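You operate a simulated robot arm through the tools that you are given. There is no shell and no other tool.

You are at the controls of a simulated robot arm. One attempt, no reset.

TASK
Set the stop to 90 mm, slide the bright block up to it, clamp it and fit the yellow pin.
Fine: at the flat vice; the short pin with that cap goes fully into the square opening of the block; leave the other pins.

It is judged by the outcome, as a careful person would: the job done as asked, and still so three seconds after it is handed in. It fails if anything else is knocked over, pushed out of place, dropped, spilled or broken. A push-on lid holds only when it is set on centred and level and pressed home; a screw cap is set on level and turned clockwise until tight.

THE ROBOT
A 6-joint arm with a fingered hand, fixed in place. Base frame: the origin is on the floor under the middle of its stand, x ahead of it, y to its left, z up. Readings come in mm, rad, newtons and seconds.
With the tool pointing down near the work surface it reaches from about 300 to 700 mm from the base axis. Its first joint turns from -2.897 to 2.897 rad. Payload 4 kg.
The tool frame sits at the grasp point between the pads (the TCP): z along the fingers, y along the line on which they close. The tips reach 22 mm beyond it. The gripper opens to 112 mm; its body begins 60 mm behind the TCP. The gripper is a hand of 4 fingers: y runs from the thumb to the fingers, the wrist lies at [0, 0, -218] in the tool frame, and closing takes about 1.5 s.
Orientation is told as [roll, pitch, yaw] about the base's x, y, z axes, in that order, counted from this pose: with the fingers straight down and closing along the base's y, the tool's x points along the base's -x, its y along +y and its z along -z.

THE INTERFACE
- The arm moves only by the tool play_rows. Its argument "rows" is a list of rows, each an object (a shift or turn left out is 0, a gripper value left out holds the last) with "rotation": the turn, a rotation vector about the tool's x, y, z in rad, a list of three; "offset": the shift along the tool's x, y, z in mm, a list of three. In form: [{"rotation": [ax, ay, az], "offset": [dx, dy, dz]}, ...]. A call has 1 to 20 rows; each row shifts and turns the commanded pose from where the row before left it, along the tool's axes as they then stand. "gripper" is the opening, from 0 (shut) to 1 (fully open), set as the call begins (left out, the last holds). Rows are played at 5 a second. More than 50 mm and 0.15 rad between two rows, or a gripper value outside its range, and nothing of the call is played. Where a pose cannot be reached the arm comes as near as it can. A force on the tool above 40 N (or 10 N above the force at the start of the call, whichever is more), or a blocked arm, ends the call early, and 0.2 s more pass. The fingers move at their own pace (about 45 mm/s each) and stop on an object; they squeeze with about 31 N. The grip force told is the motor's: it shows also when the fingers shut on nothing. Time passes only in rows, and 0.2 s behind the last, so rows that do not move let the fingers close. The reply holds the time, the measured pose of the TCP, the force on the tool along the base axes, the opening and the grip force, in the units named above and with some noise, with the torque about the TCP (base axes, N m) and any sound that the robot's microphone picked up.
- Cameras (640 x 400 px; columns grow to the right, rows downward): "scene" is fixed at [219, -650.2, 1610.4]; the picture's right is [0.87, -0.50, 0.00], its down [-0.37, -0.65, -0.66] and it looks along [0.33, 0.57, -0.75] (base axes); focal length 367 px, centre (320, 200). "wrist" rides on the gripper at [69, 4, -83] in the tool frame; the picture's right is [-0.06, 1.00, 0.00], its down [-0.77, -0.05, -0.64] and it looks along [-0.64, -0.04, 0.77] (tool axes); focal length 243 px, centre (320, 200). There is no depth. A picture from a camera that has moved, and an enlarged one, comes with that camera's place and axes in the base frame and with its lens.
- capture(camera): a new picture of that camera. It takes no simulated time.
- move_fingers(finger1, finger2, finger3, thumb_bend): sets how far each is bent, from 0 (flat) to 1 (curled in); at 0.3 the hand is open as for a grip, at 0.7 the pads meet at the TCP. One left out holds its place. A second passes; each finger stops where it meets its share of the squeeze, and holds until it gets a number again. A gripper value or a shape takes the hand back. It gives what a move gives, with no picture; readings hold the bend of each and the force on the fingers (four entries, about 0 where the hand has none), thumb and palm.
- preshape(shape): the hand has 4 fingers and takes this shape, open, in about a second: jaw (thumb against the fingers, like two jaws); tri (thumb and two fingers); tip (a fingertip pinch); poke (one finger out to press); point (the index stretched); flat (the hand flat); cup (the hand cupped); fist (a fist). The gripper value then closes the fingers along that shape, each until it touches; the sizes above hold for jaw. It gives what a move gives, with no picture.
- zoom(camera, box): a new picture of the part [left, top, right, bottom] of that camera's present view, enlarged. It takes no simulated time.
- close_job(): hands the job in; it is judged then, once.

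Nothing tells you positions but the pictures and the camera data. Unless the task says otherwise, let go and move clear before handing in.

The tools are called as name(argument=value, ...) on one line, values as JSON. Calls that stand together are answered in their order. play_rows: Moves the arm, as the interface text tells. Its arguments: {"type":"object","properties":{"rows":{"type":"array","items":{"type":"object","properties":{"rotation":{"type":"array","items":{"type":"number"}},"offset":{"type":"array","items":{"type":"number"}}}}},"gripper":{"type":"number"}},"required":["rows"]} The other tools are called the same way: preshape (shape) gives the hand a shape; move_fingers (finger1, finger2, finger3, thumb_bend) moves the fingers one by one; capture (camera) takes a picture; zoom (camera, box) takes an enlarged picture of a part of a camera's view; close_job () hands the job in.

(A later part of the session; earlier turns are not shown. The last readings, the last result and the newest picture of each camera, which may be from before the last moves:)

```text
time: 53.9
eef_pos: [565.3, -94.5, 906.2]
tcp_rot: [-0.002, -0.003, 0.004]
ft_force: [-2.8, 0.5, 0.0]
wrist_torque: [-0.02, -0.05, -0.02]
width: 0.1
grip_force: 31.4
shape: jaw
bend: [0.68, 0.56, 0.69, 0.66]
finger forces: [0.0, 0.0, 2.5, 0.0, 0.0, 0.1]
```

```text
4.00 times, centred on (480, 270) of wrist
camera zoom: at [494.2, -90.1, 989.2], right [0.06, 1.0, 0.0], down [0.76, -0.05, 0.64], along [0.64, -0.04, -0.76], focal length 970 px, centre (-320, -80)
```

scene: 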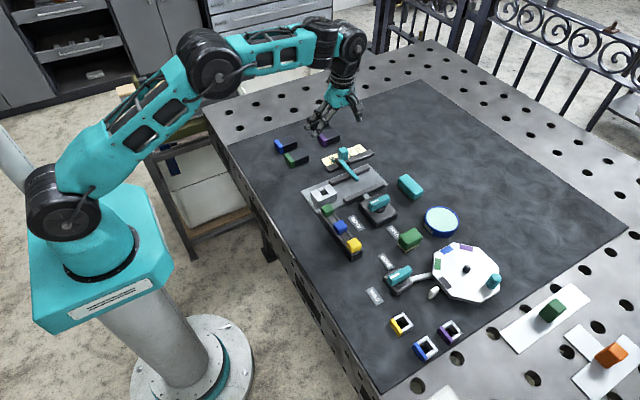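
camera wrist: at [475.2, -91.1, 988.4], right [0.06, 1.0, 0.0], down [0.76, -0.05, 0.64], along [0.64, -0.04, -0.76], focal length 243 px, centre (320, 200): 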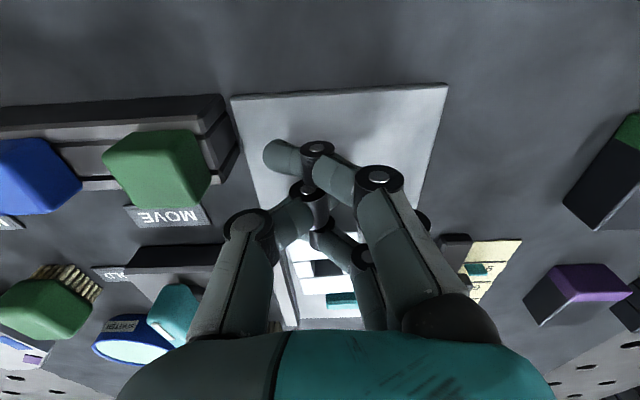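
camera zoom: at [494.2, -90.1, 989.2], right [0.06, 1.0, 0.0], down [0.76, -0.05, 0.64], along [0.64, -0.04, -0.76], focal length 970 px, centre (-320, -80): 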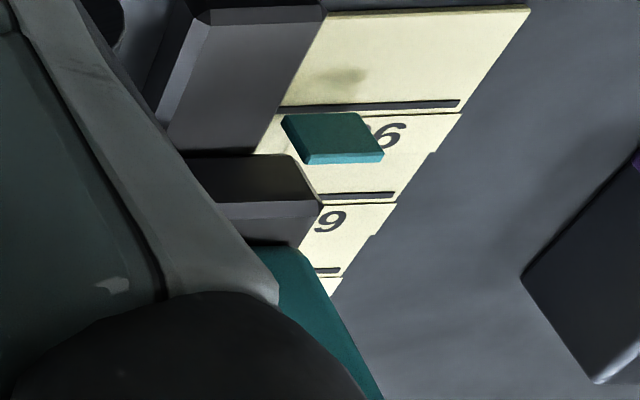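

play_rows(rows=[{"offset": [-0.4, 0, 0]}, {"offset": [0, 0, 0]}, {"offset": [0, 0, 0]}])

zoom(camera="scene", box=[352, 172, 360, 178])

zoom(camera="wrist", box=[420, 220, 540, 320])

zoom(camera="scene", box=[338, 140, 358, 155])

```text
time: 54.7
eef_pos: [565.8, -93.9, 906.1]
tcp_rot: [0.002, -0.002, 0.006]
ft_force: [-4.6, 1.2, 2.1]
wrist_torque: [0.02, -0.05, 0.0]
width: 0.0
grip_force: 31.8
shape: jaw
bend: [0.68, 0.56, 0.69, 0.66]
finger forces: [0.1, 0.1, 5.2, 0.1, 0.0, 0.1]
```

```text
16.00 times, centred on (356, 175) of scene
camera zoom: at [219.0, -650.2, 1610.4], right [0.87, -0.5, 0.0], down [-0.37, -0.65, -0.66], along [0.33, 0.57, -0.75], focal length 5865 px, centre (-256, 600)
```

zoom: 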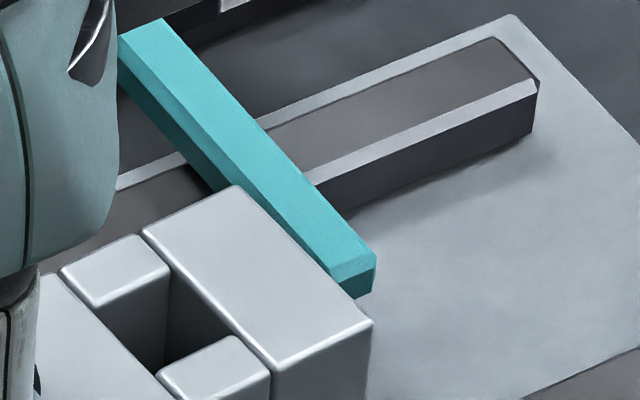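

```text
4.00 times, centred on (480, 270) of wrist
camera zoom: at [494.5, -90.1, 989.0], right [0.06, 1.0, 0.0], down [0.76, -0.05, 0.64], along [0.64, -0.04, -0.76], focal length 970 px, centre (-320, -80)
```

zoom: 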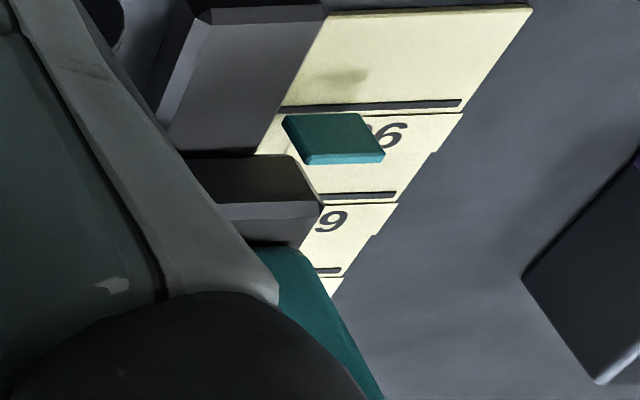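

```text
16.00 times, centred on (348, 148) of scene
camera zoom: at [219.0, -650.2, 1610.4], right [0.87, -0.5, 0.0], down [-0.37, -0.65, -0.66], along [0.33, 0.57, -0.75], focal length 5865 px, centre (-128, 1040)
```

zoom: 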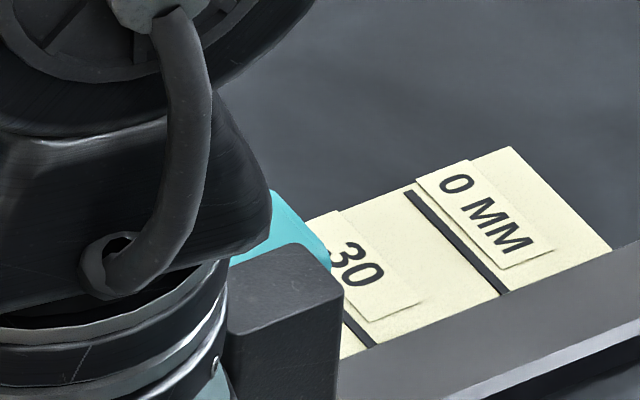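

The push force has jumped from about 2.5 to 5.2 N with almost no movement, so the block is against the stop. Backing off and rising.

play_rows(rows=[{"offset": [3, 0, 0]}, {"offset": [6, 0, 0]}, {"offset": [10, 0, 0]}, {"offset": [10, 0, -20]}, {"offset": [0, 0, -35]}, {"offset": [0, 0, -40]}, {"offset": [0, 0, 0]}])

zoom(camera="scene", box=[352, 172, 360, 178])

zoom(camera="scene", box=[300, 130, 420, 230])

```text
time: 56.3
eef_pos: [536.4, -93.8, 1000.2]
tcp_rot: [0.0, -0.003, 0.005]
ft_force: [0.2, -0.5, 0.5]
wrist_torque: [0.01, -0.01, 0.01]
width: 0.0
grip_force: 31.5
shape: jaw
bend: [0.68, 0.56, 0.68, 0.66]
finger forces: [0.0, 0.0, 0.0, 0.0, 0.0, 0.0]
```

```text
16.00 times, centred on (356, 175) of scene
camera zoom: at [219.0, -650.2, 1610.4], right [0.87, -0.5, 0.0], down [-0.37, -0.65, -0.66], along [0.33, 0.57, -0.75], focal length 5865 px, centre (-256, 600)
```

zoom: 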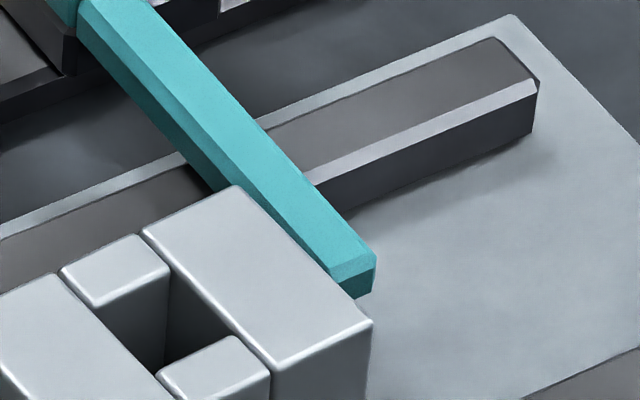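

```text
4.00 times, centred on (360, 180) of scene
camera zoom: at [219.0, -650.2, 1610.4], right [0.87, -0.5, 0.0], down [-0.37, -0.65, -0.66], along [0.33, 0.57, -0.75], focal length 1466 px, centre (160, 280)
```

zoom: 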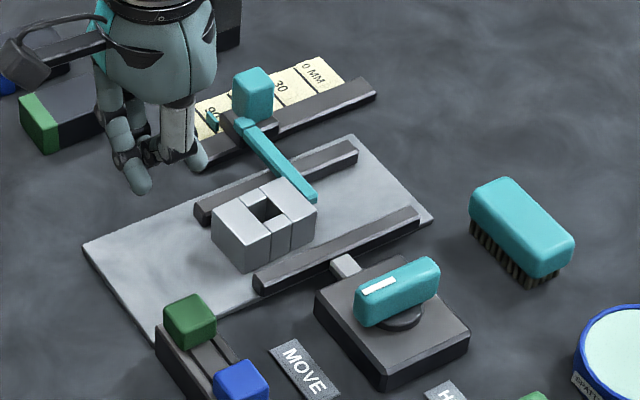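

The block sits against the stop and the stop is still at 90. Next is the clamp knob near (648, −200), currently pointing to MOVE (−x), with HOLD on its −y side. I'll hover over it and measure.

play_rows(rows=[{"offset": [-10, -15, 0]}, {"offset": [-15, -25, 0]}, {"offset": [-15, -25, 0]}, {"offset": [-12, -20, 0]}, {"offset": [-12, -20, 0]}, {"offset": [0, 0, 0]}], gripper=1.0)

capture(camera="wrist")

zoom(camera="wrist", box=[210, 60, 430, 220])

zoom(camera="scene", box=[350, 180, 420, 232])

```text
time: 57.7
eef_pos: [600.5, -200.2, 1000.3]
tcp_rot: [0.0, -0.003, 0.005]
ft_force: [-0.8, -0.1, 0.4]
wrist_torque: [0.0, 0.0, 0.02]
width: 111.8
grip_force: 0.1
shape: jaw
bend: [0.3, 0.3, 0.3, 0.3]
finger forces: [0.0, 0.0, 0.0, 0.1, 0.0, 0.0]
```

```text
taken
camera wrist: at [530.6, -196.5, 1083.2], right [0.06, 1.0, 0.0], down [0.76, -0.05, 0.64], along [0.64, -0.04, -0.76], focal length 243 px, centre (320, 200)
```

wrist: 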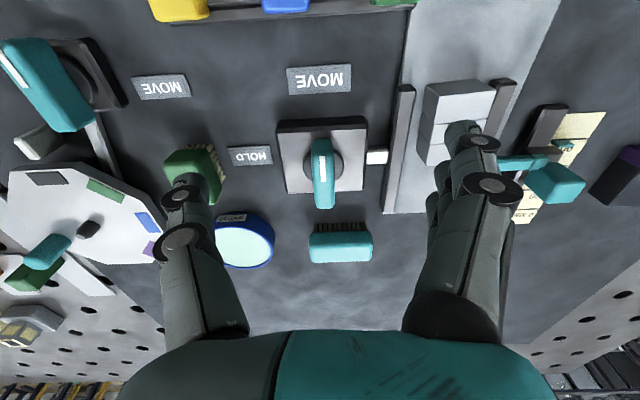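

```text
2.50 times, centred on (320, 140) of wrist
camera zoom: at [530.6, -196.5, 1083.2], right [0.06, 1.0, 0.0], down [0.76, -0.05, 0.64], along [0.64, -0.04, -0.76], focal length 606 px, centre (320, 350)
```

zoom: 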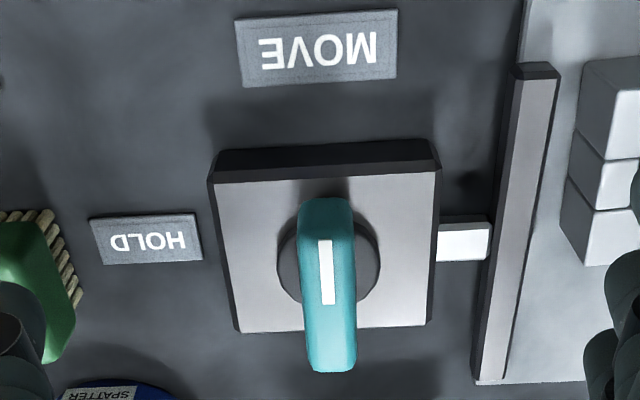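

```text
7.69 times, centred on (385, 206) of scene
camera zoom: at [219.0, -650.2, 1610.4], right [0.87, -0.5, 0.0], down [-0.37, -0.65, -0.66], along [0.33, 0.57, -0.75], focal length 2820 px, centre (-180, 154)
```

zoom: 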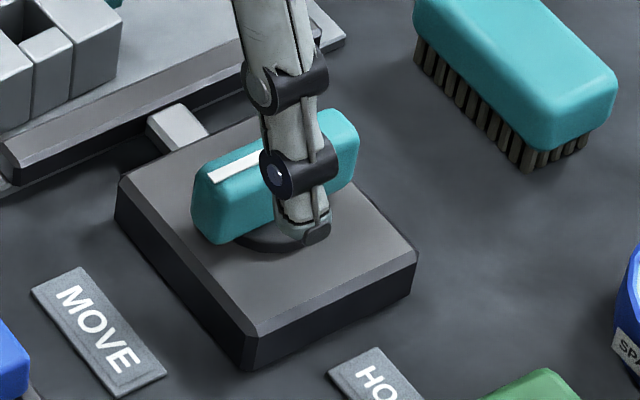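

The handle runs about x 614–673 at y≈−201, its top is at z≈928, and the axis is near (643, −201). It has to turn counter-clockwise from −x to −y. To stay inside the wrist range I'll start with the hand yawed −180°, so I'm rotating now at height.

play_rows(rows=[{"rotation": [0, 0, 0.1428]}, {"rotation": [0, 0, 0.1428]}, {"rotation": [0, 0, 0.1428]}, {"rotation": [0, 0, 0.1428]}, {"rotation": [0, 0, 0.1428]}, {"rotation": [0, 0, 0.1428]}, {"rotation": [0, 0, 0.1428]}, {"rotation": [0, 0, 0.1428]}, {"rotation": [0, 0, 0.1428]}, {"rotation": [0, 0, 0.1428]}, {"rotation": [0, 0, 0.1428]}, {"offset": [0, 0, 0]}], gripper=0.55)

play_rows(rows=[{"rotation": [0, 0, 0.1428]}, {"rotation": [0, 0, 0.1428]}, {"rotation": [0, 0, 0.1428]}, {"rotation": [0, 0, 0.1428]}, {"rotation": [0, 0, 0.1428]}, {"rotation": [0, 0, 0.1428]}, {"rotation": [0, 0, 0.1428]}, {"rotation": [0, 0, 0.1428]}, {"rotation": [0, 0, 0.1428]}, {"rotation": [0, 0, 0.1428]}, {"rotation": [0, 0, 0.1428]}, {"offset": [0, 0, 0]}])

capture(camera="wrist")

```text
time: 60.3
eef_pos: [601.1, -199.6, 1001.7]
tcp_rot: [0.003, 0.002, -1.567]
ft_force: [0.0, 0.1, 0.2]
wrist_torque: [0.0, -0.02, -0.01]
width: 62.4
grip_force: 0.0
shape: jaw
bend: [0.72, 0.72, 0.72, 0.7]
finger forces: [0.0, 0.0, 0.1, 0.0, 0.0, 0.1]
```

```text
time: 62.9
eef_pos: [601.2, -199.6, 1001.8]
tcp_rot: [-0.001, 0.003, -3.14]
ft_force: [0.3, -0.3, -0.1]
wrist_torque: [0.01, 0.0, -0.02]
width: 62.5
grip_force: 0.1
shape: jaw
bend: [0.72, 0.72, 0.72, 0.7]
finger forces: [0.0, 0.0, 0.0, 0.0, 0.1, 0.1]
```

```text
taken
camera wrist: at [669.1, -203.6, 1084.6], right [-0.06, -1.0, 0.0], down [-0.77, 0.05, 0.64], along [-0.64, 0.04, -0.77], focal length 243 px, centre (320, 200)
```

wrist: 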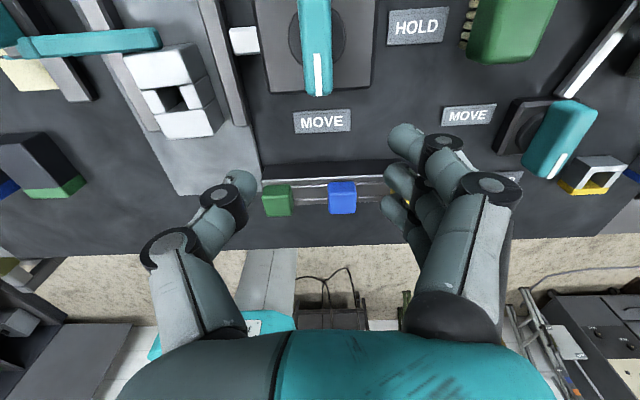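

play_rows(rows=[{"offset": [14, 0.4, 0]}, {"offset": [14, 0.4, 0]}, {"offset": [14.3, 0.3, 10]}, {"offset": [0, 0, 15]}, {"offset": [0, 0, 15]}, {"offset": [0, 0, 0]}])

capture(camera="wrist")

zoom(camera="scene", box=[330, 150, 430, 230])

```text
time: 64.3
eef_pos: [642.9, -200.6, 960.5]
tcp_rot: [-0.001, 0.003, -3.136]
ft_force: [0.2, -0.4, 0.3]
wrist_torque: [0.0, 0.0, 0.01]
width: 62.3
grip_force: 0.1
shape: jaw
bend: [0.72, 0.72, 0.72, 0.7]
finger forces: [0.0, 0.0, 0.0, 0.0, 0.0, 0.0]
```

```text
taken
camera wrist: at [711.3, -204.4, 1043.2], right [-0.06, -1.0, 0.0], down [-0.77, 0.04, 0.64], along [-0.64, 0.04, -0.77], focal length 243 px, centre (320, 200)
```

wrist: 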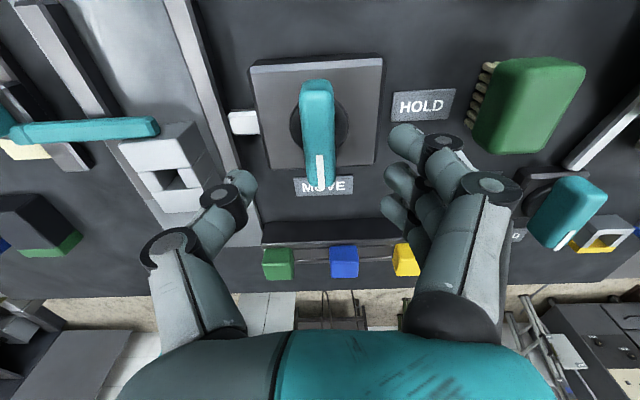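

```text
5.00 times, centred on (380, 190) of scene
camera zoom: at [219.0, -650.2, 1610.4], right [0.87, -0.5, 0.0], down [-0.37, -0.65, -0.66], along [0.33, 0.57, -0.75], focal length 1833 px, centre (20, 250)
```

zoom: 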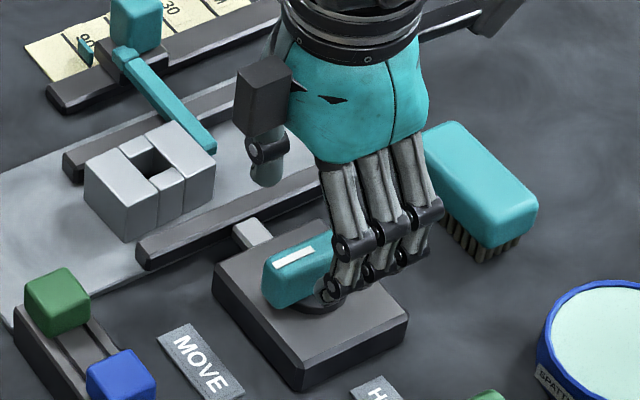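

The hand is centred over the handle with the thumb on one side and three fingers along the other. Descending to grip.

play_rows(rows=[{"offset": [0.5, 0, 10]}, {"offset": [0, 0, 10]}, {"offset": [0, 0, 8]}, {"offset": [0, 0, 5]}, {"offset": [0, 0, 4]}, {"offset": [0, 0, 0]}])

zoom(camera="scene", box=[350, 180, 420, 232])

capture(camera="wrist")

```text
time: 65.7
eef_pos: [644.6, -198.4, 924.1]
tcp_rot: [0.0, 0.003, -3.136]
ft_force: [0.3, 0.2, -1.0]
wrist_torque: [0.0, 0.01, -0.02]
width: 62.4
grip_force: 0.1
shape: jaw
bend: [0.72, 0.72, 0.72, 0.7]
finger forces: [0.1, 0.0, 0.0, 0.1, 0.1, 0.0]
```

```text
7.69 times, centred on (385, 206) of scene
camera zoom: at [219.0, -650.2, 1610.4], right [0.87, -0.5, 0.0], down [-0.37, -0.65, -0.66], along [0.33, 0.57, -0.75], focal length 2820 px, centre (-180, 154)
```

zoom: 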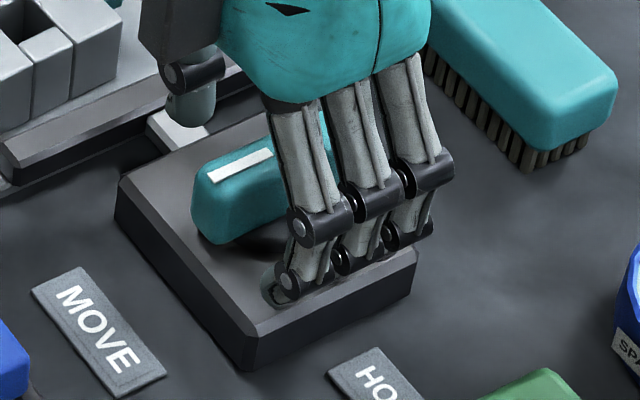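

```text
taken
camera wrist: at [712.6, -203.7, 1007.1], right [-0.06, -1.0, 0.0], down [-0.77, 0.04, 0.64], along [-0.64, 0.04, -0.77], focal length 243 px, centre (320, 200)
```

wrist: 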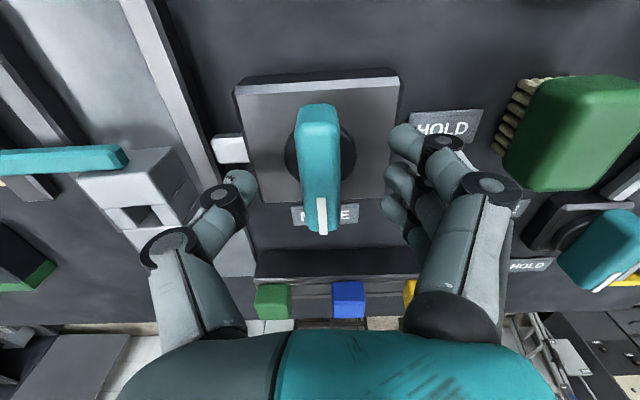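

play_rows(rows=[{"offset": [2.5, 0, 2]}, {"offset": [0, 0, 2]}, {"offset": [0, 0, 0]}])

play_rows(rows=[{"offset": [0, 0, 0]}, {"offset": [0, 0, 0]}, {"offset": [0, 0, 0]}, {"offset": [0, 0, 0]}, {"offset": [0, 0, 0]}, {"offset": [0, 0, 0]}, {"offset": [0, 0, 0]}, {"offset": [0, 0, 0]}], gripper=0)

zoom(camera="scene", box=[350, 180, 420, 232])

capture(camera="wrist")

```text
time: 66.5
eef_pos: [646.3, -201.7, 919.9]
tcp_rot: [-0.001, 0.005, -3.137]
ft_force: [0.0, 0.5, 0.3]
wrist_torque: [0.0, -0.02, 0.01]
width: 62.0
grip_force: 0.1
shape: jaw
bend: [0.72, 0.72, 0.72, 0.7]
finger forces: [0.0, 0.1, 0.0, 0.1, 0.1, 0.0]
```

```text
time: 68.3
eef_pos: [646.7, -200.8, 920.2]
tcp_rot: [0.0, 0.003, -3.135]
ft_force: [0.2, -2.0, -3.0]
wrist_torque: [-0.05, 0.05, 0.03]
width: 12.8
grip_force: 30.6
shape: jaw
bend: [0.72, 0.72, 0.72, 0.7]
finger forces: [9.5, 9.5, 9.4, 0.0, 27.1, 0.0]
```

```text
7.69 times, centred on (385, 206) of scene
camera zoom: at [219.0, -650.2, 1610.4], right [0.87, -0.5, 0.0], down [-0.37, -0.65, -0.66], along [0.33, 0.57, -0.75], focal length 2820 px, centre (-180, 154)
```

zoom: 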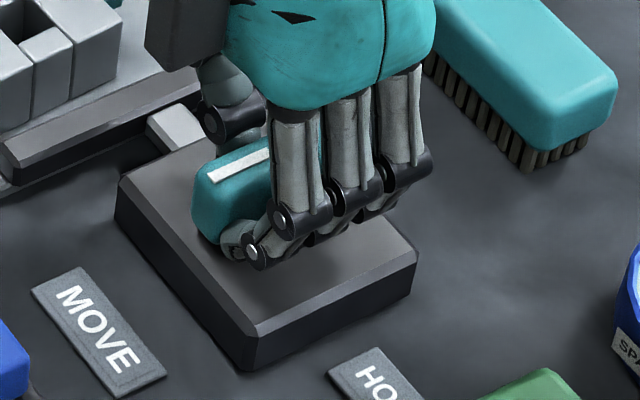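

```text
taken
camera wrist: at [714.9, -204.2, 1003.0], right [-0.06, -1.0, 0.0], down [-0.77, 0.04, 0.64], along [-0.64, 0.04, -0.77], focal length 243 px, centre (320, 200)
```

wrist: 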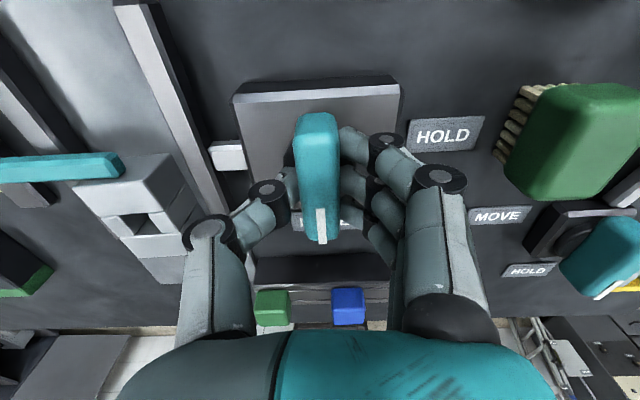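

All three fingers and the thumb hold the handle evenly. Turning it counter-clockwise toward HOLD, with a small test first.

play_rows(rows=[{"rotation": [0, 0, -0.08]}, {"rotation": [0, 0, -0.08]}, {"rotation": [0, 0, -0.08]}, {"rotation": [0, 0, -0.08]}, {"offset": [0, 0, 0]}])

zoom(camera="scene", box=[350, 180, 420, 232])

```text
time: 69.5
eef_pos: [645.9, -199.7, 920.1]
tcp_rot: [0.002, 0.002, -2.817]
ft_force: [5.7, -6.8, -4.0]
wrist_torque: [-0.17, -0.11, -0.09]
width: 12.4
grip_force: 30.2
shape: jaw
bend: [0.72, 0.72, 0.72, 0.7]
finger forces: [11.6, 11.3, 11.1, 0.1, 26.2, 0.0]
```

```text
7.69 times, centred on (385, 206) of scene
camera zoom: at [219.0, -650.2, 1610.4], right [0.87, -0.5, 0.0], down [-0.37, -0.65, -0.66], along [0.33, 0.57, -0.75], focal length 2820 px, centre (-180, 154)
```

zoom: 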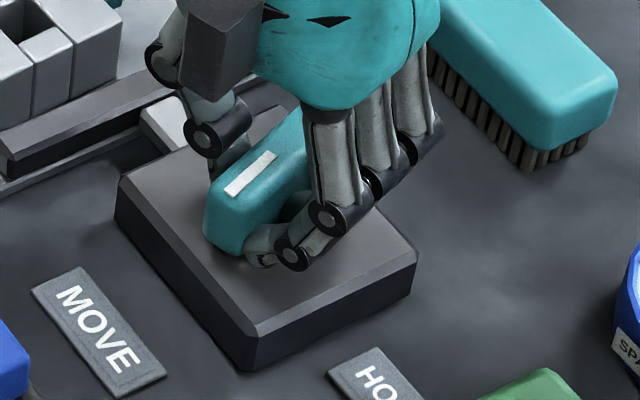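

The handle turns with the hand. Continuing.

play_rows(rows=[{"rotation": [0, 0, -0.08]}, {"rotation": [0, 0, -0.08]}, {"rotation": [0, 0, -0.08]}, {"rotation": [0, 0, -0.08]}, {"rotation": [0, 0, -0.08]}, {"rotation": [0, 0, -0.08]}, {"offset": [0, 0, 0]}])

zoom(camera="scene", box=[320, 150, 420, 232])

```text
time: 71.1
eef_pos: [646.5, -200.3, 920.0]
tcp_rot: [0.002, 0.005, -2.336]
ft_force: [2.6, -13.9, -1.7]
wrist_torque: [-0.29, -0.13, -0.09]
width: 12.1
grip_force: 31.0
shape: jaw
bend: [0.72, 0.72, 0.72, 0.7]
finger forces: [12.3, 12.4, 12.1, 0.0, 24.7, 0.1]
```

```text
4.88 times, centred on (370, 191) of scene
camera zoom: at [219.0, -650.2, 1610.4], right [0.87, -0.5, 0.0], down [-0.37, -0.65, -0.66], along [0.33, 0.57, -0.75], focal length 1788 px, centre (76, 244)
```

zoom: 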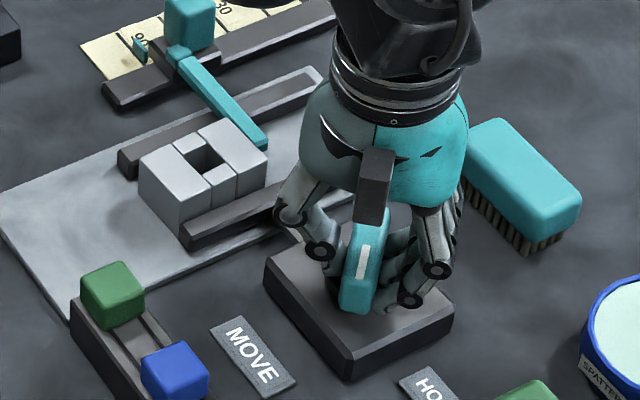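

The jaw rail is closing on the block. A small side force is building, so I'll ease the hand 1.5 mm toward −y and keep turning.

play_rows(rows=[{"offset": [-1.08, 1.04, 0]}, {"rotation": [0, 0, -0.08]}, {"rotation": [0, 0, -0.08]}, {"rotation": [0, 0, -0.08]}, {"rotation": [0, 0, -0.08]}, {"rotation": [0, 0, -0.08]}, {"offset": [0, 0, 0]}])

zoom(camera="scene", box=[320, 150, 420, 232])

```text
time: 72.7
eef_pos: [647.9, -202.6, 921.3]
tcp_rot: [0.003, 0.0, -1.936]
ft_force: [5.5, -7.5, -5.3]
wrist_torque: [-0.13, -0.19, -0.06]
width: 12.1
grip_force: 31.0
shape: jaw
bend: [0.72, 0.72, 0.72, 0.7]
finger forces: [11.7, 11.5, 11.0, 0.0, 25.8, 0.0]
```

```text
4.88 times, centred on (370, 191) of scene
camera zoom: at [219.0, -650.2, 1610.4], right [0.87, -0.5, 0.0], down [-0.37, -0.65, -0.66], along [0.33, 0.57, -0.75], focal length 1788 px, centre (76, 244)
```

zoom: 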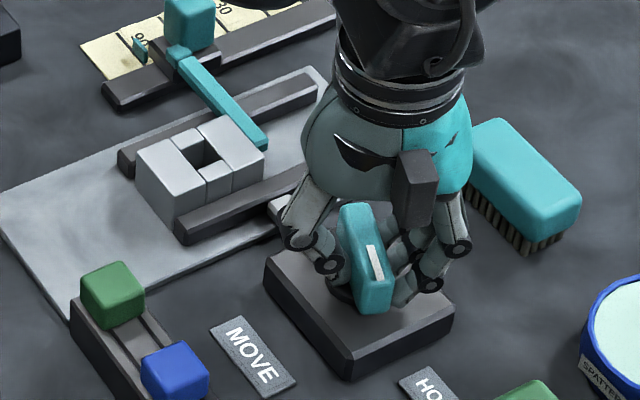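

play_rows(rows=[{"rotation": [0, 0, -0.075]}, {"rotation": [0, 0, -0.075]}, {"rotation": [0, 0, -0.075]}, {"rotation": [0, 0, -0.075]}, {"rotation": [0, 0, -0.065]}, {"offset": [0, 0, 0]}])

zoom(camera="scene", box=[320, 150, 420, 232])

capture(camera="wrist")

```text
time: 74.1
eef_pos: [647.8, -202.0, 921.0]
tcp_rot: [0.005, -0.001, -1.573]
ft_force: [15.5, -15.0, -4.3]
wrist_torque: [-0.2, -0.35, -0.11]
width: 12.1
grip_force: 30.9
shape: jaw
bend: [0.72, 0.72, 0.72, 0.7]
finger forces: [12.9, 12.9, 12.2, 0.0, 22.9, 0.0]
```

```text
4.88 times, centred on (370, 191) of scene
camera zoom: at [219.0, -650.2, 1610.4], right [0.87, -0.5, 0.0], down [-0.37, -0.65, -0.66], along [0.33, 0.57, -0.75], focal length 1788 px, centre (76, 244)
```

zoom: 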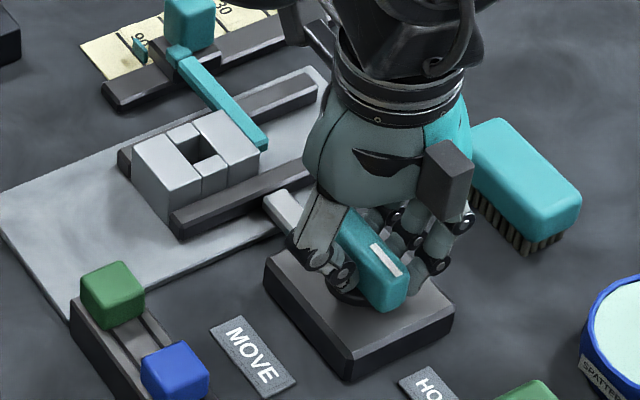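

```text
taken
camera wrist: at [650.4, -133.2, 1003.1], right [1.0, -0.06, 0.0], down [-0.05, -0.77, 0.64], along [-0.04, -0.64, -0.77], focal length 243 px, centre (320, 200)
```

wrist: 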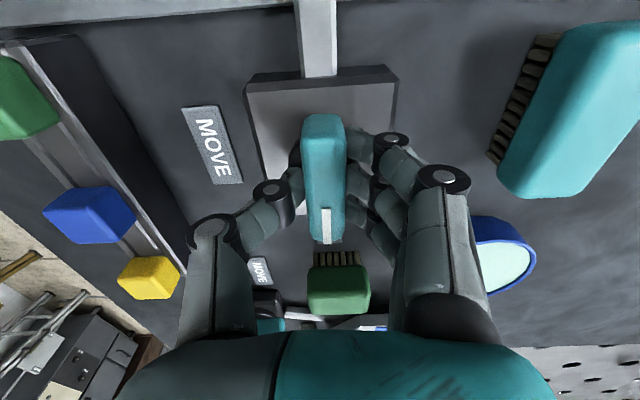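

The handle now points to HOLD and the jaw has moved the block across to the fixed rail. Checking the block closely before releasing.

zoom(camera="scene", box=[335, 165, 375, 195])

zoom(camera="scene", box=[335, 145, 365, 167])

```text
13.33 times, centred on (355, 180) of scene
camera zoom: at [219.0, -650.2, 1610.4], right [0.87, -0.5, 0.0], down [-0.37, -0.65, -0.66], along [0.33, 0.57, -0.75], focal length 4888 px, centre (-147, 467)
```

zoom: 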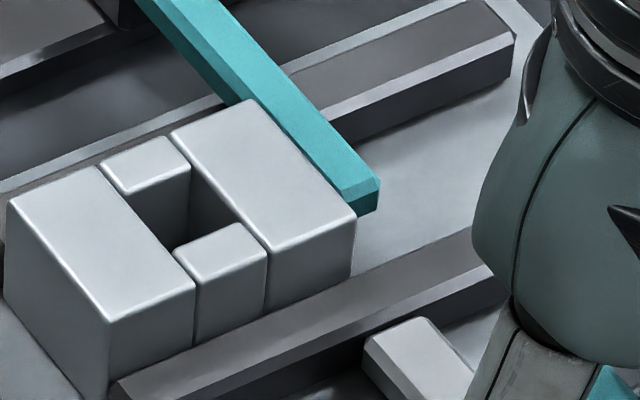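

```text
16.00 times, centred on (350, 156) of scene
camera zoom: at [219.0, -650.2, 1610.4], right [0.87, -0.5, 0.0], down [-0.37, -0.65, -0.66], along [0.33, 0.57, -0.75], focal length 5865 px, centre (-160, 904)
```

zoom: 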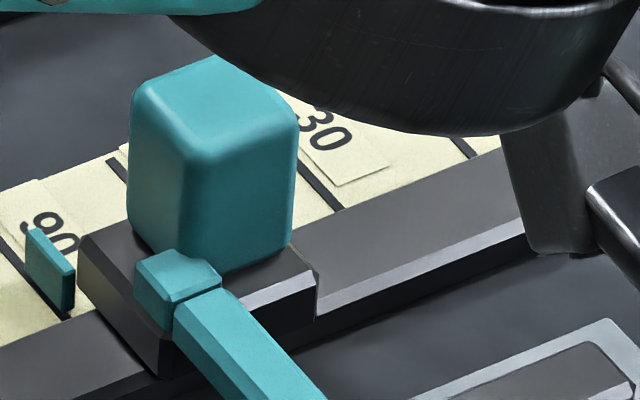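

The block is clamped flat between the jaw and the fixed rail, against the bar, and the pointer is still at 90. Releasing the handle and rising.

play_rows(rows=[{"offset": [0, 0, 0]}, {"offset": [0, 0, 0]}, {"offset": [0, 0, 0]}, {"offset": [0, 0, 0]}, {"offset": [0, 0, 0]}, {"offset": [0, 0, 0]}], gripper=0.6)

play_rows(rows=[{"offset": [0, 0, -10]}, {"offset": [0, 0, -20]}, {"offset": [0, 0, -30]}, {"offset": [0, 0, -30]}, {"offset": [0, 0, 0]}])

capture(camera="wrist")

zoom(camera="scene", box=[320, 150, 420, 232])

```text
time: 75.5
eef_pos: [646.4, -202.4, 920.8]
tcp_rot: [0.005, 0.0, -1.571]
ft_force: [0.0, -0.4, 0.5]
wrist_torque: [0.0, 0.0, 0.0]
width: 66.6
grip_force: 0.0
shape: jaw
bend: [0.71, 0.71, 0.71, 0.71]
finger forces: [0.0, 0.1, 0.0, 0.1, 0.1, 0.0]
```

```text
time: 76.7
eef_pos: [646.9, -203.5, 1010.4]
tcp_rot: [0.003, 0.0, -1.573]
ft_force: [-1.0, -0.4, 0.6]
wrist_torque: [0.0, 0.04, 0.02]
width: 66.7
grip_force: 0.1
shape: jaw
bend: [0.71, 0.71, 0.71, 0.7]
finger forces: [0.0, 0.0, 0.0, 0.1, 0.0, 0.1]
```

```text
taken
camera wrist: at [649.3, -133.4, 1093.9], right [1.0, -0.06, 0.0], down [-0.05, -0.77, 0.64], along [-0.04, -0.64, -0.77], focal length 243 px, centre (320, 200)
```

wrist: 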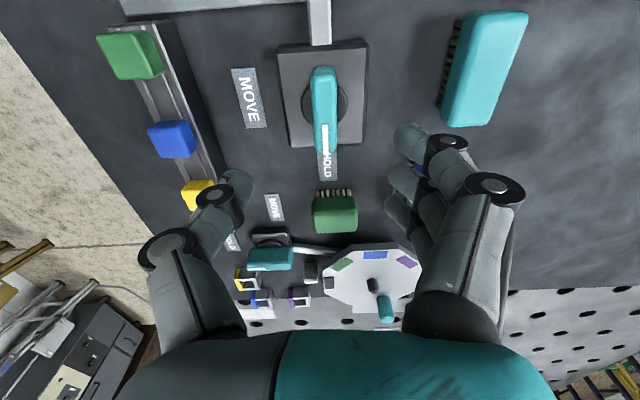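

```text
4.88 times, centred on (370, 191) of scene
camera zoom: at [219.0, -650.2, 1610.4], right [0.87, -0.5, 0.0], down [-0.37, -0.65, -0.66], along [0.33, 0.57, -0.75], focal length 1788 px, centre (76, 244)
```

zoom: 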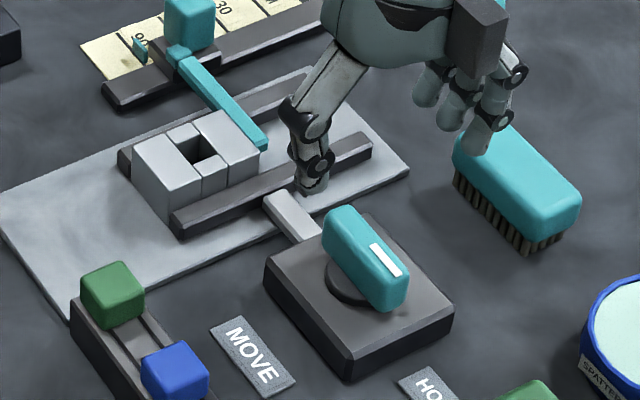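

zoom(camera="wrist", box=[250, 20, 400, 190])

zoom(camera="scene", box=[360, 180, 420, 225])

zoom(camera="scene", box=[335, 165, 375, 195])

```text
2.35 times, centred on (325, 105) of wrist
camera zoom: at [649.3, -133.4, 1093.9], right [1.0, -0.06, 0.0], down [-0.05, -0.77, 0.64], along [-0.04, -0.64, -0.77], focal length 571 px, centre (308, 424)
```

zoom: 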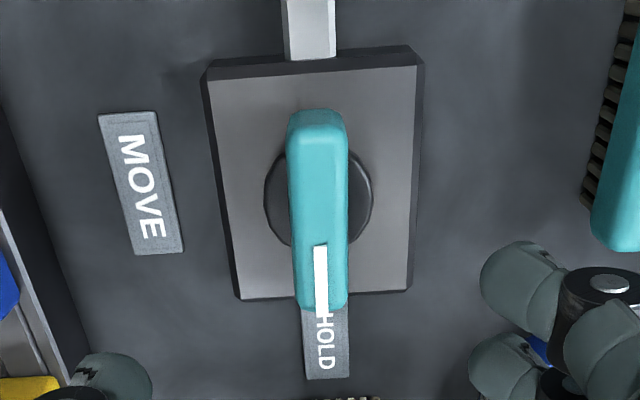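

```text
8.89 times, centred on (390, 202) of scene
camera zoom: at [219.0, -650.2, 1610.4], right [0.87, -0.5, 0.0], down [-0.37, -0.65, -0.66], along [0.33, 0.57, -0.75], focal length 3258 px, centre (-302, 178)
```

zoom: 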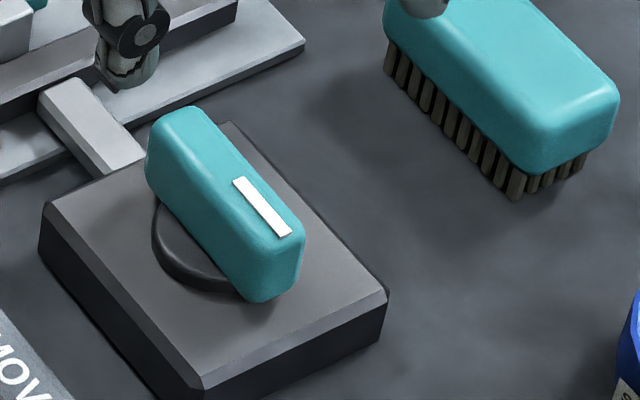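

```text
13.33 times, centred on (355, 180) of scene
camera zoom: at [219.0, -650.2, 1610.4], right [0.87, -0.5, 0.0], down [-0.37, -0.65, -0.66], along [0.33, 0.57, -0.75], focal length 4888 px, centre (-147, 467)
```

zoom: 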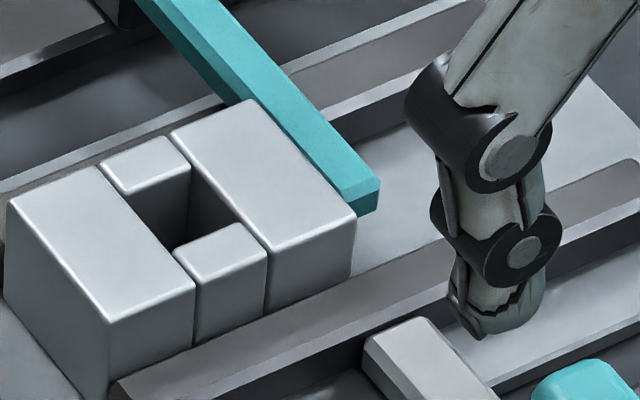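

The handle is parallel to the base edges and points at HOLD, so the block is clamped. Next is the yellow pin. I'll go over it with the pinch shape, closing along x so the neighbouring pins stay clear.

preshape(shape="tip")

play_rows(rows=[{"offset": [-15.5, -30.5, 0]}, {"offset": [-15.5, -30.5, 0]}, {"offset": [-15.5, -30.5, 0]}, {"offset": [-15.5, -30.5, 0]}, {"offset": [0, 0, 0]}])

capture(camera="wrist")

zoom(camera="wrist", box=[220, 60, 420, 190])

zoom(camera="scene", box=[320, 205, 380, 265])

```text
time: 77.6
eef_pos: [646.3, -201.9, 1010.0]
tcp_rot: [0.003, 0.0, -1.571]
ft_force: [0.2, -0.6, 0.0]
wrist_torque: [0.03, -0.03, 0.01]
width: 111.9
grip_force: 0.0
shape: tip
bend: [0.03, 0.3, 0.03, 0.3]
finger forces: [0.0, 0.0, 0.0, 0.1, 0.0, 0.0]
```

```text
time: 78.8
eef_pos: [525.4, -264.7, 1008.3]
tcp_rot: [0.004, 0.001, -1.571]
ft_force: [-0.4, -0.1, 0.5]
wrist_torque: [0.02, 0.01, -0.02]
width: 112.0
grip_force: 0.1
shape: tip
bend: [0.03, 0.3, 0.03, 0.3]
finger forces: [0.1, 0.1, 0.0, 0.0, 0.0, 0.0]
```

```text
taken
camera wrist: at [528.4, -195.4, 1091.4], right [1.0, -0.06, 0.0], down [-0.05, -0.77, 0.64], along [-0.04, -0.64, -0.77], focal length 243 px, centre (320, 200)
```

wrist: 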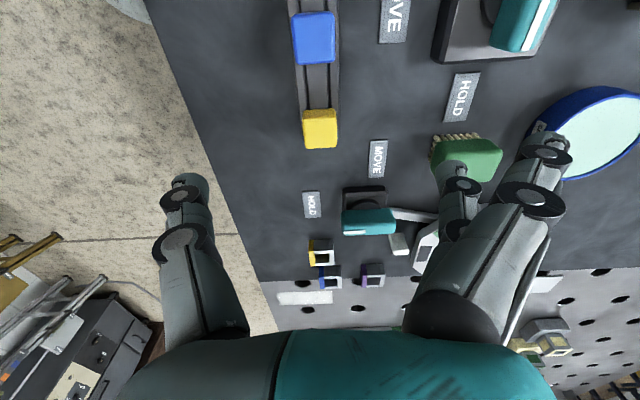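

```text
3.08 times, centred on (320, 125) of wrist
camera zoom: at [528.4, -195.4, 1091.4], right [1.0, -0.06, 0.0], down [-0.05, -0.77, 0.64], along [-0.04, -0.64, -0.77], focal length 746 px, centre (320, 431)
```

zoom: 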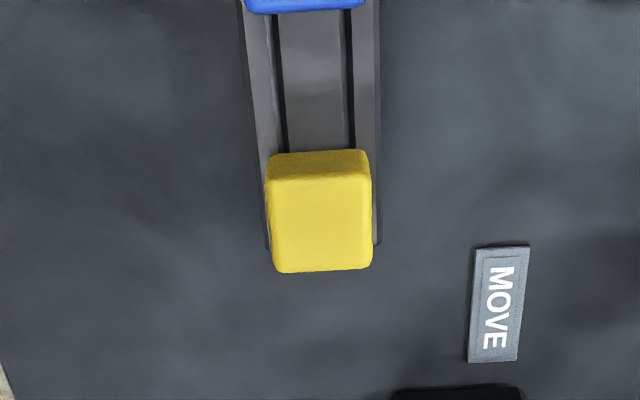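

```text
6.67 times, centred on (350, 235) of scene
camera zoom: at [219.0, -650.2, 1610.4], right [0.87, -0.5, 0.0], down [-0.37, -0.65, -0.66], along [0.33, 0.57, -0.75], focal length 2444 px, centre (120, -33)
```

zoom: 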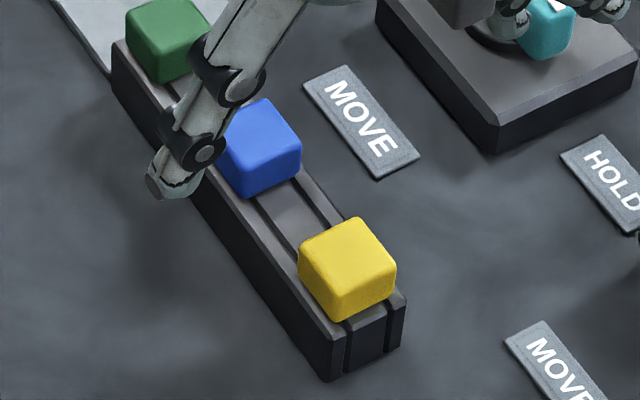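

The yellow cap is about 25×25×17 mm with its top centre near (523.6, −274, 917), resting on the rack top at z≈900. Descending partway to refine the alignment.

play_rows(rows=[{"offset": [-4.6, -0.9, 16]}, {"offset": [-4.7, -0.9, 16]}, {"offset": [0, 0, 16]}, {"offset": [0, 0, 0]}])

capture(camera="wrist")

zoom(camera="wrist", box=[240, 80, 400, 210])

zoom(camera="scene", box=[310, 200, 400, 265])

```text
time: 79.8
eef_pos: [523.8, -273.7, 962.1]
tcp_rot: [0.005, -0.001, -1.571]
ft_force: [0.5, 0.5, -0.5]
wrist_torque: [0.01, 0.02, 0.02]
width: 111.9
grip_force: 0.0
shape: tip
bend: [0.03, 0.3, 0.03, 0.3]
finger forces: [0.1, 0.0, 0.0, 0.1, 0.1, 0.0]
```

```text
taken
camera wrist: at [526.2, -203.6, 1044.9], right [1.0, -0.06, 0.0], down [-0.05, -0.77, 0.64], along [-0.04, -0.64, -0.77], focal length 243 px, centre (320, 200)
```

wrist: 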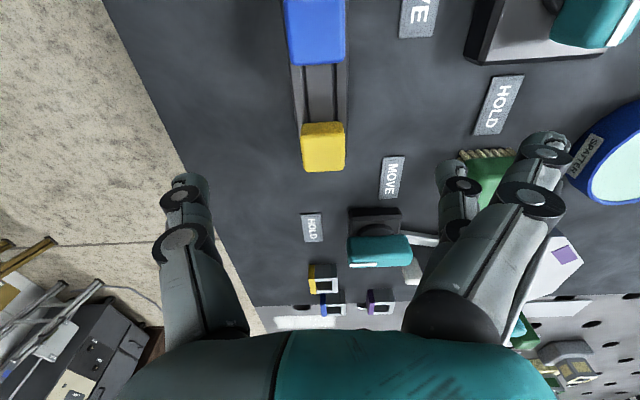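

```text
3.08 times, centred on (320, 145) of wrist
camera zoom: at [526.2, -203.6, 1044.9], right [1.0, -0.06, 0.0], down [-0.05, -0.77, 0.64], along [-0.04, -0.64, -0.77], focal length 746 px, centre (320, 369)
```

zoom: 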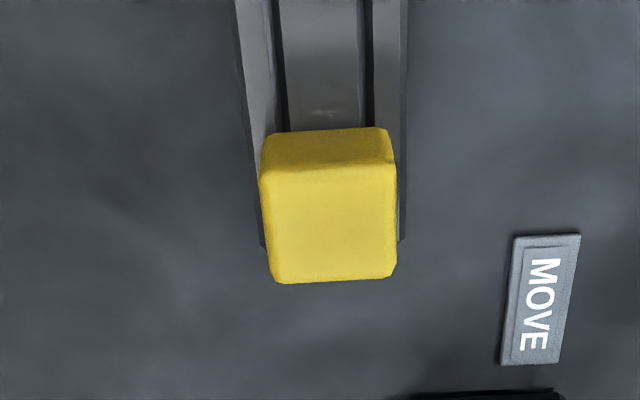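

```text
6.15 times, centred on (355, 232) of scene
camera zoom: at [219.0, -650.2, 1610.4], right [0.87, -0.5, 0.0], down [-0.37, -0.65, -0.66], along [0.33, 0.57, -0.75], focal length 2256 px, centre (105, 0)
```

zoom: 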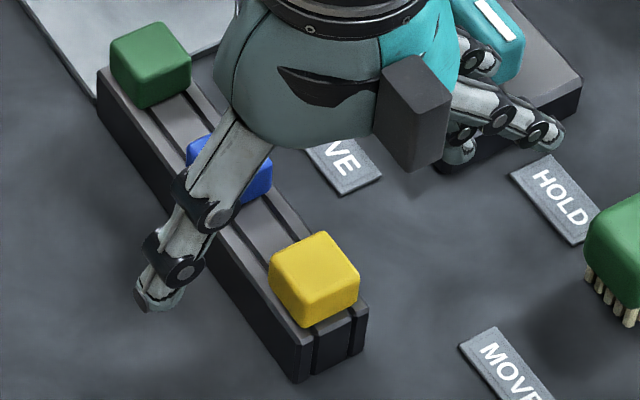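

play_rows(rows=[{"offset": [-0.5, -0.1, 12]}, {"offset": [-0.5, -0.1, 12]}, {"offset": [0, 0, 8]}, {"offset": [0, 0, 5.5]}, {"offset": [0, 0, 0]}])

capture(camera="wrist")

zoom(camera="scene", box=[310, 200, 400, 265])

```text
time: 81.0
eef_pos: [521.6, -275.4, 924.9]
tcp_rot: [0.005, -0.002, -1.571]
ft_force: [-0.6, 0.1, -0.1]
wrist_torque: [0.0, 0.0, 0.03]
width: 111.8
grip_force: 0.0
shape: tip
bend: [0.03, 0.3, 0.03, 0.3]
finger forces: [0.0, 0.0, 0.1, 0.0, 0.0, 0.0]
```

```text
taken
camera wrist: at [525.2, -204.7, 1007.4], right [1.0, -0.06, 0.0], down [-0.05, -0.77, 0.64], along [-0.04, -0.64, -0.77], focal length 243 px, centre (320, 200)
```

wrist: 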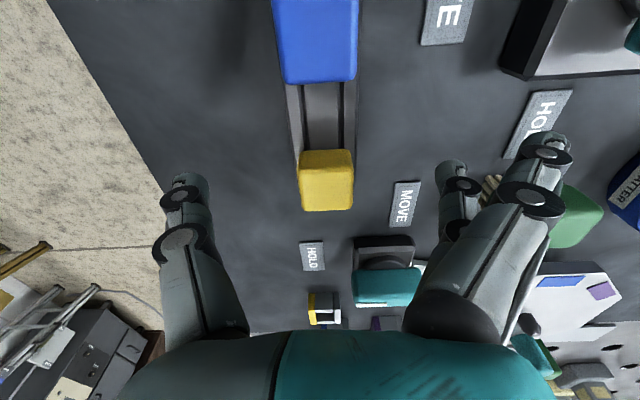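

```text
6.15 times, centred on (355, 232) of scene
camera zoom: at [219.0, -650.2, 1610.4], right [0.87, -0.5, 0.0], down [-0.37, -0.65, -0.66], along [0.33, 0.57, -0.75], focal length 2256 px, centre (105, 0)
```

zoom: 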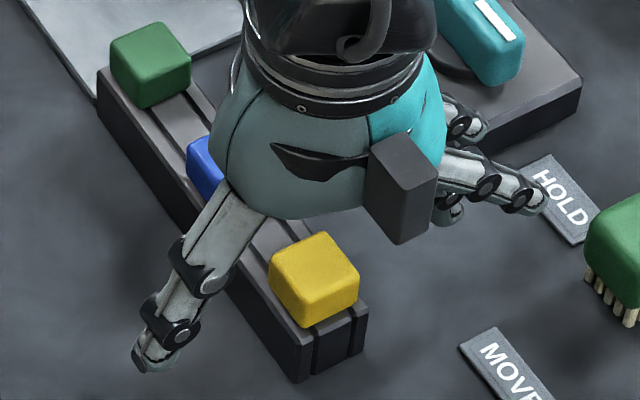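

play_rows(rows=[{"offset": [0, 1.8, 0]}, {"offset": [0, 0, 0]}])

play_rows(rows=[{"offset": [0, 0, 0]}, {"offset": [0, 0, 0]}, {"offset": [0, 0, 0]}, {"offset": [0, 0, 0]}, {"offset": [0, 0, 0]}, {"offset": [0, 0, 0]}, {"offset": [0, 0, 0]}, {"offset": [0, 0, 0]}], gripper=0)

capture(camera="wrist")

zoom(camera="scene", box=[310, 200, 400, 265])

```text
time: 81.6
eef_pos: [523.8, -274.4, 926.4]
tcp_rot: [0.004, -0.001, -1.571]
ft_force: [-0.3, -0.4, 0.0]
wrist_torque: [-0.01, 0.02, -0.03]
width: 111.9
grip_force: 0.1
shape: tip
bend: [0.03, 0.3, 0.03, 0.3]
finger forces: [0.0, 0.0, 0.0, 0.0, 0.0, 0.0]
```

```text
time: 83.4
eef_pos: [524.3, -274.8, 924.7]
tcp_rot: [0.004, 0.0, -1.57]
ft_force: [-0.4, 1.1, 0.0]
wrist_torque: [0.02, 0.01, -0.01]
width: 19.9
grip_force: 31.0
shape: tip
bend: [0.29, 0.73, 0.29, 0.7]
finger forces: [0.0, 27.9, 0.1, 0.0, 27.9, 0.1]
```

```text
taken
camera wrist: at [527.0, -205.3, 1007.6], right [1.0, -0.06, 0.0], down [-0.05, -0.77, 0.64], along [-0.04, -0.64, -0.77], focal length 243 px, centre (320, 200)
```

wrist: 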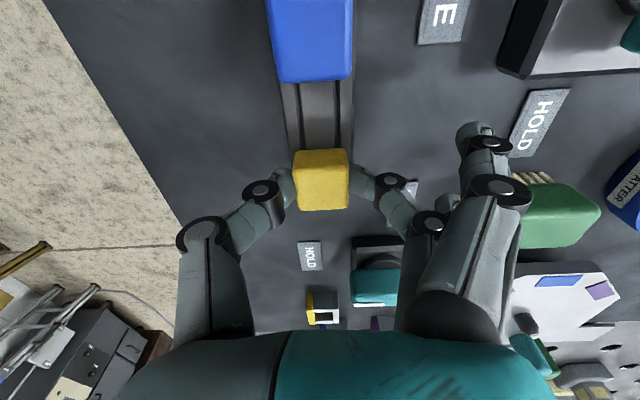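

```text
6.15 times, centred on (355, 232) of scene
camera zoom: at [219.0, -650.2, 1610.4], right [0.87, -0.5, 0.0], down [-0.37, -0.65, -0.66], along [0.33, 0.57, -0.75], focal length 2256 px, centre (105, 0)
```

zoom: 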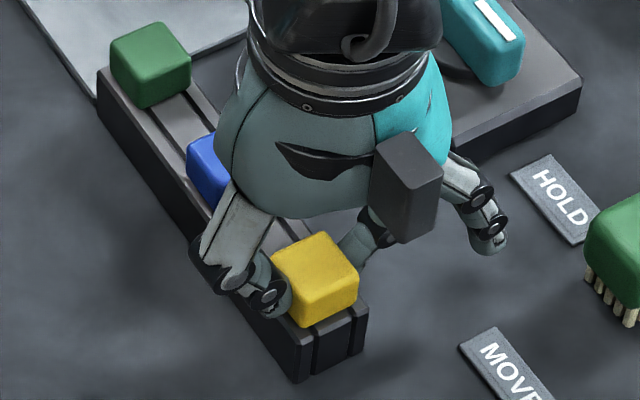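

The cap is pinched firmly and evenly. Lifting straight up.

play_rows(rows=[{"offset": [0, 0, -5]}, {"offset": [0, 0, -8]}, {"offset": [0, 0, -10]}, {"offset": [0, 0, -12]}, {"offset": [0, 0, -15]}, {"offset": [0, 0, 0]}])

zoom(camera="scene", box=[310, 190, 400, 265])

capture(camera="wrist")

```text
time: 84.8
eef_pos: [524.0, -274.1, 974.6]
tcp_rot: [0.003, -0.001, -1.569]
ft_force: [-0.2, -0.3, -1.3]
wrist_torque: [0.02, -0.01, -0.05]
width: 19.9
grip_force: 31.1
shape: tip
bend: [0.3, 0.73, 0.3, 0.7]
finger forces: [0.1, 27.8, 0.0, 0.0, 27.9, 0.0]
```

```text
5.33 times, centred on (355, 228) of scene
camera zoom: at [219.0, -650.2, 1610.4], right [0.87, -0.5, 0.0], down [-0.37, -0.65, -0.66], along [0.33, 0.57, -0.75], focal length 1955 px, centre (133, 53)
```

zoom: 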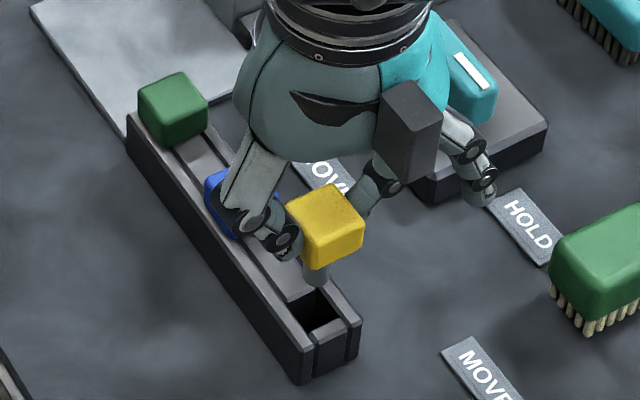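

```text
taken
camera wrist: at [527.3, -205.0, 1057.3], right [1.0, -0.06, 0.0], down [-0.05, -0.77, 0.64], along [-0.04, -0.64, -0.77], focal length 243 px, centre (320, 200)
```

wrist: 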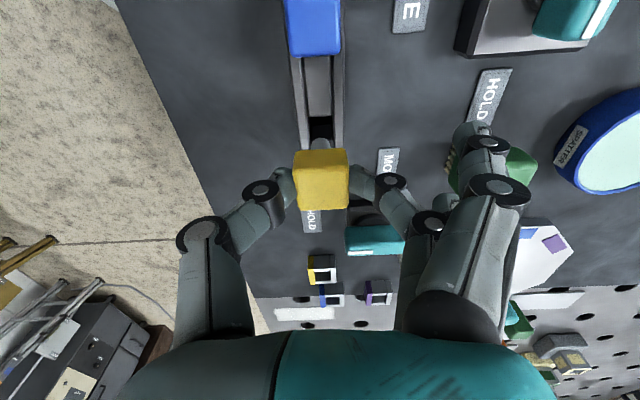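

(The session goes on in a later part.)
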